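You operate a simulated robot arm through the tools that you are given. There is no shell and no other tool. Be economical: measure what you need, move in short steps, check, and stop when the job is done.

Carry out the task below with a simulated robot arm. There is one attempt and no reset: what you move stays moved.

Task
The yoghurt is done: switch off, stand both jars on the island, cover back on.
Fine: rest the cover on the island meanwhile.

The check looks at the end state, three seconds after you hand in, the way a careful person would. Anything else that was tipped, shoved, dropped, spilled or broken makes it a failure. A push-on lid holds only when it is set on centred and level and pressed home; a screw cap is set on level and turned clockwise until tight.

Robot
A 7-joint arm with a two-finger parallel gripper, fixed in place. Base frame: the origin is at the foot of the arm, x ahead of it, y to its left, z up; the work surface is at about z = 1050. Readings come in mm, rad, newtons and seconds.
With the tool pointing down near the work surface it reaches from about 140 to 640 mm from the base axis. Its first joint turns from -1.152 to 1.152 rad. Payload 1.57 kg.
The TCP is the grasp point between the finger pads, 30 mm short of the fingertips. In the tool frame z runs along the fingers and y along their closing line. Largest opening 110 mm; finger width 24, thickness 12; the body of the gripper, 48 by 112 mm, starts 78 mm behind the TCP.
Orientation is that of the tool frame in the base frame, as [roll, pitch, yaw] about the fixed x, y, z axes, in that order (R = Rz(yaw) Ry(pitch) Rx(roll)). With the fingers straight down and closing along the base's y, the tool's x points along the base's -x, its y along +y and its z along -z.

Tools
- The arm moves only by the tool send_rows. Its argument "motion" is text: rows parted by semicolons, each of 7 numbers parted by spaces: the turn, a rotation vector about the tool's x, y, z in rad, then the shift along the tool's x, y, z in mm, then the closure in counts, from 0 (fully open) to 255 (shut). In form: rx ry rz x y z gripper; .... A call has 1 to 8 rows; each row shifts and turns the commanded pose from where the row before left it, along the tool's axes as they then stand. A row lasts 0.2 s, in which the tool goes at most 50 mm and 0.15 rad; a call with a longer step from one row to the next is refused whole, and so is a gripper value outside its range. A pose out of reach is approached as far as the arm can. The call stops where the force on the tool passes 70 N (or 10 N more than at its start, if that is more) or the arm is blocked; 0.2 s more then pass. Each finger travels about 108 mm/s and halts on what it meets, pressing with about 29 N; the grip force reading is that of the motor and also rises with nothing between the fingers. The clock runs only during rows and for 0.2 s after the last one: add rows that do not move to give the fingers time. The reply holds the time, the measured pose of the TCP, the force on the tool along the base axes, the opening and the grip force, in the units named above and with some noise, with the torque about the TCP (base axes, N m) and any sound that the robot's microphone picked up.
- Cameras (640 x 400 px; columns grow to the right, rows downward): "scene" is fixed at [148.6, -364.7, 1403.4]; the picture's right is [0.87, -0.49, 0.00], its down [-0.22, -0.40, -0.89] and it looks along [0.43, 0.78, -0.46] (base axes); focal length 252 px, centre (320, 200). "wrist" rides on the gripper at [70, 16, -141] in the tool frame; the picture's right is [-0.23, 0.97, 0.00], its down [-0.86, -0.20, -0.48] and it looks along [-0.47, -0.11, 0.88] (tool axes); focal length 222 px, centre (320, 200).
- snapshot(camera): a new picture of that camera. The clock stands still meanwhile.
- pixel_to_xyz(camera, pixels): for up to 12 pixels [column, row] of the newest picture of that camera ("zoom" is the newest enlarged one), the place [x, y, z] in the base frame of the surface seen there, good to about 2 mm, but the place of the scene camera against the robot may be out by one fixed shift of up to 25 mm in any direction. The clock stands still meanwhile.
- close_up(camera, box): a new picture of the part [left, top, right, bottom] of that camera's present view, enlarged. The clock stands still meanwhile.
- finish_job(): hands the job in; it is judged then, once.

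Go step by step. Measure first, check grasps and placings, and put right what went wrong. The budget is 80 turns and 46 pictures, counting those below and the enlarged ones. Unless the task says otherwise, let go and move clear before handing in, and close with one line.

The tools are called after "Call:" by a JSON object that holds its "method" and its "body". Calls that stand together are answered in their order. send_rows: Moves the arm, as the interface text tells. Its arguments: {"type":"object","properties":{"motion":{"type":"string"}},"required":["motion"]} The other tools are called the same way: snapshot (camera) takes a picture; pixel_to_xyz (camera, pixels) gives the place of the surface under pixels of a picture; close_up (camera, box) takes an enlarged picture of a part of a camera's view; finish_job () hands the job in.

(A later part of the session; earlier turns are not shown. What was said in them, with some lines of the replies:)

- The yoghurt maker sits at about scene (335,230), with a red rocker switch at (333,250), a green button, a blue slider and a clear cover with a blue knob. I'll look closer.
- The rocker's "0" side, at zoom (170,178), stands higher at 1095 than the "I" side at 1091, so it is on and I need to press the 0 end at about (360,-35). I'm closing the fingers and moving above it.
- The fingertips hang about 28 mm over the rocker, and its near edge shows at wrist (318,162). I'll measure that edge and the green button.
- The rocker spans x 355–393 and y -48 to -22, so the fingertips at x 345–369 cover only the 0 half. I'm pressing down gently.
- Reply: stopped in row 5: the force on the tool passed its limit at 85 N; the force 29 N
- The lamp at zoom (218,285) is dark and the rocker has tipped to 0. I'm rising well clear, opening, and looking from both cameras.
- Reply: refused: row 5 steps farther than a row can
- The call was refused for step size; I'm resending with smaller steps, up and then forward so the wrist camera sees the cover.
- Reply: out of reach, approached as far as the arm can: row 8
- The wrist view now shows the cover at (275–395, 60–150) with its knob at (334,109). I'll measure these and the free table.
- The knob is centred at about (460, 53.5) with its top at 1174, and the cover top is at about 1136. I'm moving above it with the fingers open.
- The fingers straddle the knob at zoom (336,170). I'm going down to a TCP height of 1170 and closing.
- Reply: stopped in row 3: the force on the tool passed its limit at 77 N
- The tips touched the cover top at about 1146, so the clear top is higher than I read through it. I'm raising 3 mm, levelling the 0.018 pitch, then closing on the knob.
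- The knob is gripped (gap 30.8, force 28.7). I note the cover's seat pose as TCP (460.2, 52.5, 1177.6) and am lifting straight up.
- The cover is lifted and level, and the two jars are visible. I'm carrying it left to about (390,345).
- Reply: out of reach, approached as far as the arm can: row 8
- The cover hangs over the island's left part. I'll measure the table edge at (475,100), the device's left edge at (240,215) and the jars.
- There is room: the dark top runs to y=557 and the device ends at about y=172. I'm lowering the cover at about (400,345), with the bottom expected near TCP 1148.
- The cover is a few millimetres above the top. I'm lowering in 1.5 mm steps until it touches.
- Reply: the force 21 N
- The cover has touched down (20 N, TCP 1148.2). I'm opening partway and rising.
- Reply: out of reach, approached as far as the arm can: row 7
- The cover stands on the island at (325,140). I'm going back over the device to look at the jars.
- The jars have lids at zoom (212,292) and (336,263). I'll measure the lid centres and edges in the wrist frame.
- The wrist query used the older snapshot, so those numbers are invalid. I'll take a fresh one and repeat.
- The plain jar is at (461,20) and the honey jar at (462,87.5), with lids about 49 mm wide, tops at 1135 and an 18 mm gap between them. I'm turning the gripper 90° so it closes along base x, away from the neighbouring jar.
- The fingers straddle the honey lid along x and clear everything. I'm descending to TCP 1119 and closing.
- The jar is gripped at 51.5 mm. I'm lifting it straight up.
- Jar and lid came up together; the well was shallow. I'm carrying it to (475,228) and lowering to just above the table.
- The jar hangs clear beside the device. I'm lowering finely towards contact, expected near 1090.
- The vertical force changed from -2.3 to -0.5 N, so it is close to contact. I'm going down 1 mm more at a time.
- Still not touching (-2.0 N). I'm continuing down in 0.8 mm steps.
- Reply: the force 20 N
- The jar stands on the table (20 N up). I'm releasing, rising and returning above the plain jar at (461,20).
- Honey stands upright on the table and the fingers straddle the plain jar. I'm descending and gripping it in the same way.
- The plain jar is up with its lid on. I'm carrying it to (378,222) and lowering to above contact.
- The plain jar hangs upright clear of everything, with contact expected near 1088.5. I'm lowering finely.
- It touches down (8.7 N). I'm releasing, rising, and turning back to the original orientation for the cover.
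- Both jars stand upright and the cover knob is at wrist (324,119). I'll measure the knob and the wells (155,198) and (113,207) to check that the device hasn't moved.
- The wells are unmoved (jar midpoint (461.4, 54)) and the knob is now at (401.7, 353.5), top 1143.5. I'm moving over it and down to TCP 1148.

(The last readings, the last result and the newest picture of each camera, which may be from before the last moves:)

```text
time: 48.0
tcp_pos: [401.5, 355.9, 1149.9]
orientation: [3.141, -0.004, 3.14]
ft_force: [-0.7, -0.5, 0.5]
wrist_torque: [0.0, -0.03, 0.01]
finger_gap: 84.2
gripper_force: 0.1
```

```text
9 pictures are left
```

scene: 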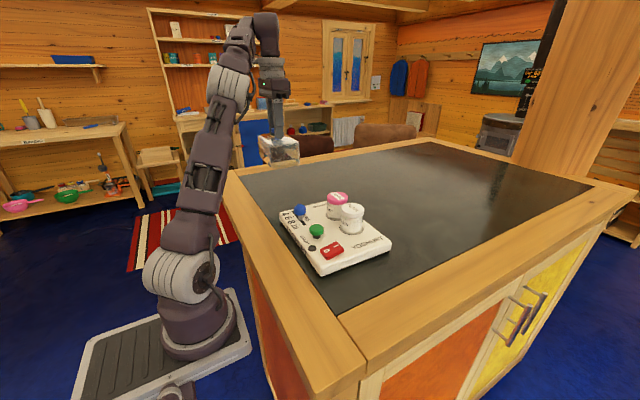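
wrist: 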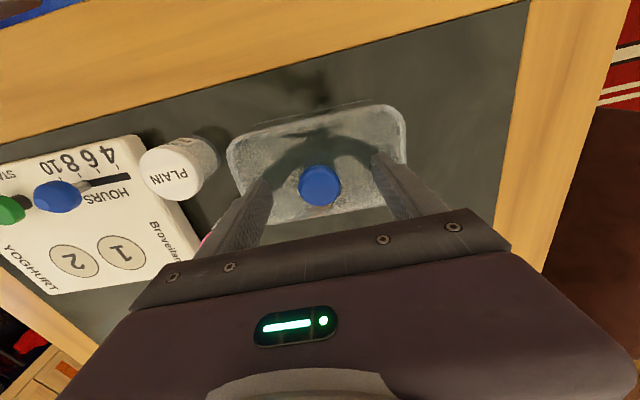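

The knob at (320,185) is between the fingers. I'll remeasure it before closing.

Call:
{"method": "pixel_to_xyz", "body": {"camera": "wrist", "pixels": [[320, 183], [301, 185], [339, 183], [230, 150], [404, 113], [270, 221]]}}

```text
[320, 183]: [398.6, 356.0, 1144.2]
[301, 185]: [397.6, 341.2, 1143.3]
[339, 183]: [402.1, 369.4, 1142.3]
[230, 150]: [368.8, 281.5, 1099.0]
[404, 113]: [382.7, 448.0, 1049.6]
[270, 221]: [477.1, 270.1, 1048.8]
```

The knob (≈399.5, 355.5) matches the TCP. I'm closing, then lifting.

Call:
{"method": "send_rows", "body": {"motion": "0 0 0 0 0 0.5 120; 0 0 0 0 0 0 160; 0 0 0 0 0 0 200; 0 0 0 0 0 0 255; 0 0 0 0 0 0 255"}}

Call:
{"method": "send_rows", "body": {"motion": "0 0 0 0 0 -5 255; 0 0 0 0 0 -10 255; 0 0 0 0 0 -20 255; 0 0 0 0 0 -25 255; 0 0 0 0 0 0 255"}}

Call:
{"method": "close_up", "body": {"camera": "scene", "box": [230, 130, 390, 270]}}

```text
time: 49.2
tcp_pos: [402.2, 354.6, 1150.3]
orientation: [-3.141, -0.004, -3.141]
ft_force: [0.4, 0.5, -0.4]
wrist_torque: [0.03, 0.0, 0.0]
finger_gap: 31.2
gripper_force: 28.9
```

```text
time: 50.4
tcp_pos: [400.9, 355.0, 1209.7]
orientation: [-3.141, -0.002, -3.141]
ft_force: [-0.7, -0.6, -0.4]
wrist_torque: [0.03, 0.01, 0.0]
finger_gap: 31.1
gripper_force: 28.9
```

```text
2.86 times, centred on (310, 200) of scene
```

zoom: 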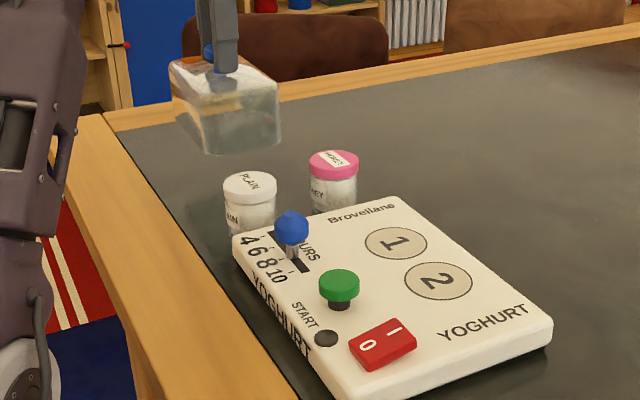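

The cover is up, level, and clear of the jars. I'm raising more and carrying it back over the device to (460.5, 53.8).

Call:
{"method": "send_rows", "body": {"motion": "0 0 0 0 0 -20 255; 0 0 0 0 -25 -10 255; 0 0 0 0 -40 -10 255; 0 0 0 -8 -45 0 255; 0 0 0 -12 -45 0 255; 0 0 0 -12 -45 0 255; 0 0 0 -14 -45 0 255; 0 0 0 -10 -40 0 255"}}

Call:
{"method": "send_rows", "body": {"motion": "0 0 0 -3 -16 0 255; 0 0 0 0 0 0 255; 0 0 0 0 0 0 255"}}

Call:
{"method": "snapshot", "body": {"camera": "wrist"}}

```text
time: 52.2
tcp_pos: [458.9, 69.8, 1248.6]
orientation: [-3.141, -0.004, -3.14]
ft_force: [0.2, -0.7, -1.6]
wrist_torque: [0.02, -0.02, -0.02]
finger_gap: 31.0
gripper_force: 28.9
```

```text
time: 53.0
tcp_pos: [462.3, 55.1, 1249.6]
orientation: [-3.14, -0.002, -3.14]
ft_force: [0.0, 0.5, -0.8]
wrist_torque: [0.01, -0.02, 0.01]
finger_gap: 31.0
gripper_force: 29.2
```

```text
7 pictures are left
```

wrist: 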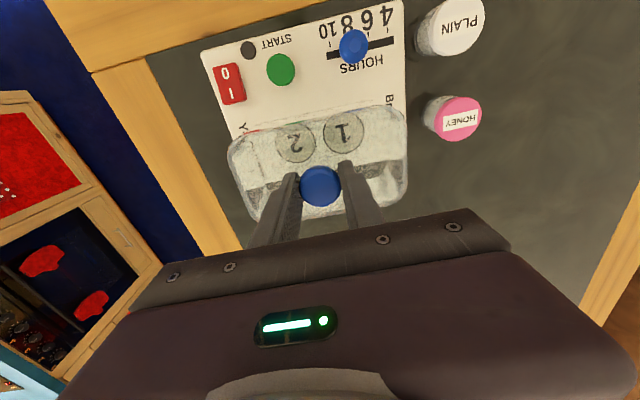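

The cover hangs above the wells, with the jars clear to the right at (450,25) and (455,118). I'm lowering to about 1186, with contact expected near 1179.5.

Call:
{"method": "send_rows", "body": {"motion": "0 0 0 1 -0.8 20 255; 0 0 0 0 0 20 255; 0 0 0 0 0 15 255; 0 0 0 0 0 7 255; 0 0 0 0 0 0 255; 0 0 0 0 0 0 255"}}

Call:
{"method": "close_up", "body": {"camera": "scene", "box": [270, 150, 400, 270]}}

```text
time: 54.4
tcp_pos: [461.3, 54.1, 1187.0]
orientation: [-3.14, -0.004, -3.14]
ft_force: [-0.2, 0.3, -0.4]
wrist_torque: [-0.02, 0.0, -0.02]
finger_gap: 31.0
gripper_force: 29.2
```

```text
3.33 times, centred on (335, 210) of scene
```

zoom: 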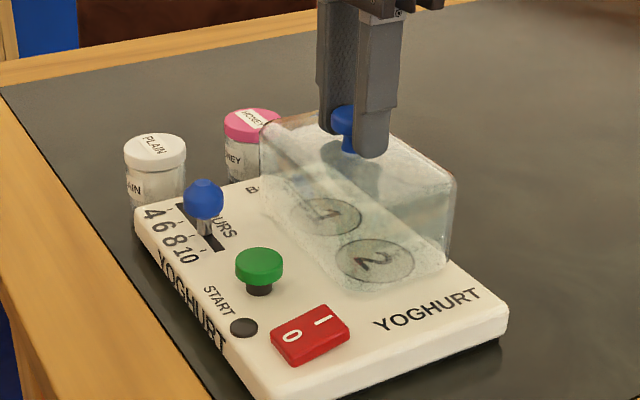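

The cover is aligned with the wells as it was at the start (edges at full-image x≈317 and 375.5). I'm lowering gently to contact.

Call:
{"method": "send_rows", "body": {"motion": "0 0 0 0 0 3 255; 0 0 0 0 0 2 255; 0 0 0 0 0 1 255; 0 0 0 0 0 0 255"}}

Call:
{"method": "send_rows", "body": {"motion": "0 0 0 0 0 0.8 255; 0 0 0 0 0 0 255"}}

```text
time: 55.4
tcp_pos: [460.3, 54.6, 1181.6]
orientation: [3.141, -0.004, 3.141]
ft_force: [-0.4, 0.4, -1.3]
wrist_torque: [-0.02, 0.02, 0.0]
finger_gap: 30.7
gripper_force: 29.0
```

```text
time: 56.0
tcp_pos: [461.1, 53.1, 1180.9]
orientation: [3.141, -0.004, 3.141]
ft_force: [0.0, -0.1, -0.5]
wrist_torque: [0.01, 0.01, -0.02]
finger_gap: 31.4
gripper_force: 29.5
```

No contact yet at about 1180.5. I'm going down in 0.7 mm steps.

Call:
{"method": "send_rows", "body": {"motion": "0 0 0 0 0 0.7 255; 0 0 0 0 0 0 255"}}

Call:
{"method": "send_rows", "body": {"motion": "0 0 0 0 0 0.6 255; 0 0 0 0 0 0 255"}}

```text
time: 56.6
tcp_pos: [459.8, 53.5, 1180.2]
orientation: [-3.141, -0.004, -3.141]
ft_force: [-0.2, 0.0, -0.6]
wrist_torque: [0.0, 0.02, 0.0]
finger_gap: 31.0
gripper_force: 29.3
```

```text
time: 57.2
tcp_pos: [460.6, 53.2, 1179.8]
orientation: [-3.141, -0.005, -3.14]
ft_force: [-2.2, 0.9, 8.0]
wrist_torque: [-0.04, 0.19, 0.02]
finger_gap: 30.9
gripper_force: 29.1
```

Contact at 8 N. I'm opening slowly in place and checking before rising.

Call:
{"method": "send_rows", "body": {"motion": "0 0 0 0 0 0 182; 0 0 0 0 0 0 178; 0 0 0 0 0 0 172; 0 0 0 0 0 0 160; 0 0 0 0 0 0 130; 0 0 0 0 0 0 100; 0 0 0 0 0 0 100"}}

Call:
{"method": "snapshot", "body": {"camera": "wrist"}}

Call:
{"method": "pixel_to_xyz", "body": {"camera": "wrist", "pixels": [[320, 184], [303, 185], [337, 183]]}}

```text
time: 58.8
tcp_pos: [460.2, 52.6, 1179.0]
orientation: [-3.14, -0.004, 3.141]
ft_force: [-0.6, -0.8, -0.7]
wrist_torque: [-0.02, 0.05, -0.03]
finger_gap: 66.9
gripper_force: 0.1
```

```text
5 pictures are left
```

wrist: 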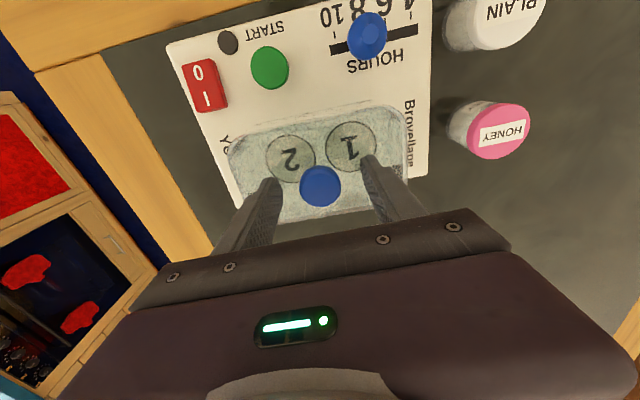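

```text
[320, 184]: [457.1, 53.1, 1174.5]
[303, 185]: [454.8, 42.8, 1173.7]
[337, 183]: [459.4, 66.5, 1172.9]
```

The knob stayed at about (458.5, 54) with its top at 1174, as at the start. I'm rising straight up and backing away for a final look.

Call:
{"method": "send_rows", "body": {"motion": "0 0 0 0 0 -10 100; 0 0 0 0 0 -30 100; 0 0 0 0 0 -40 100; 0 0 0 0 0 -35 60; 0 0 0 -25 0 0 60; 0 0 0 0 0 0 60"}}

Call:
{"method": "snapshot", "body": {"camera": "wrist"}}

Call:
{"method": "close_up", "body": {"camera": "scene", "box": [260, 150, 420, 280]}}

Call:
{"method": "pixel_to_xyz", "body": {"camera": "zoom", "pixels": [[336, 120], [265, 120], [420, 175]]}}

```text
time: 60.2
tcp_pos: [484.1, 52.7, 1294.5]
orientation: [3.141, -0.003, -3.141]
ft_force: [0.6, 0.7, 0.4]
wrist_torque: [0.05, -0.02, 0.01]
finger_gap: 84.0
gripper_force: 0.0
```

```text
4 pictures are left
```

wrist: 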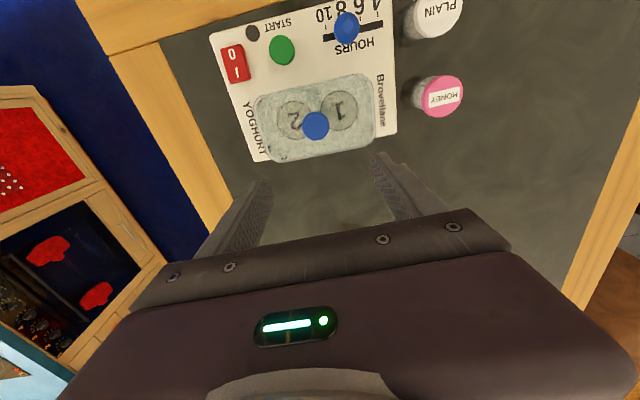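

```text
3.08 times, centred on (340, 215) of scene
```

zoom: 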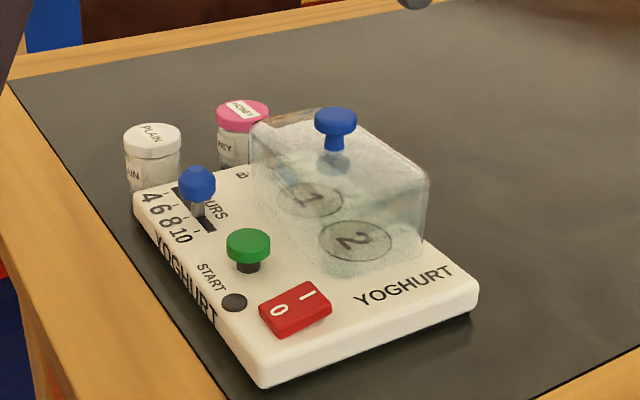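

```text
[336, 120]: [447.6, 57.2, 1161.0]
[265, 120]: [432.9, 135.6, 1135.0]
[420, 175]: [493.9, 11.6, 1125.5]
```

In the same scene crop as before, the cover matches its original place (knob at zoom (335,121) against (337,120) at the start). The lamp is dark, the rocker is on 0, and both jars stand on the island. The arm is clear, so I'm handing in.

Call:
{"method": "finish_job", "body": {}}

```text
The job is handed in.
```

The yoghurt maker is switched off, both jars stand upright with their lids on the island, and the cover is back in its original place.
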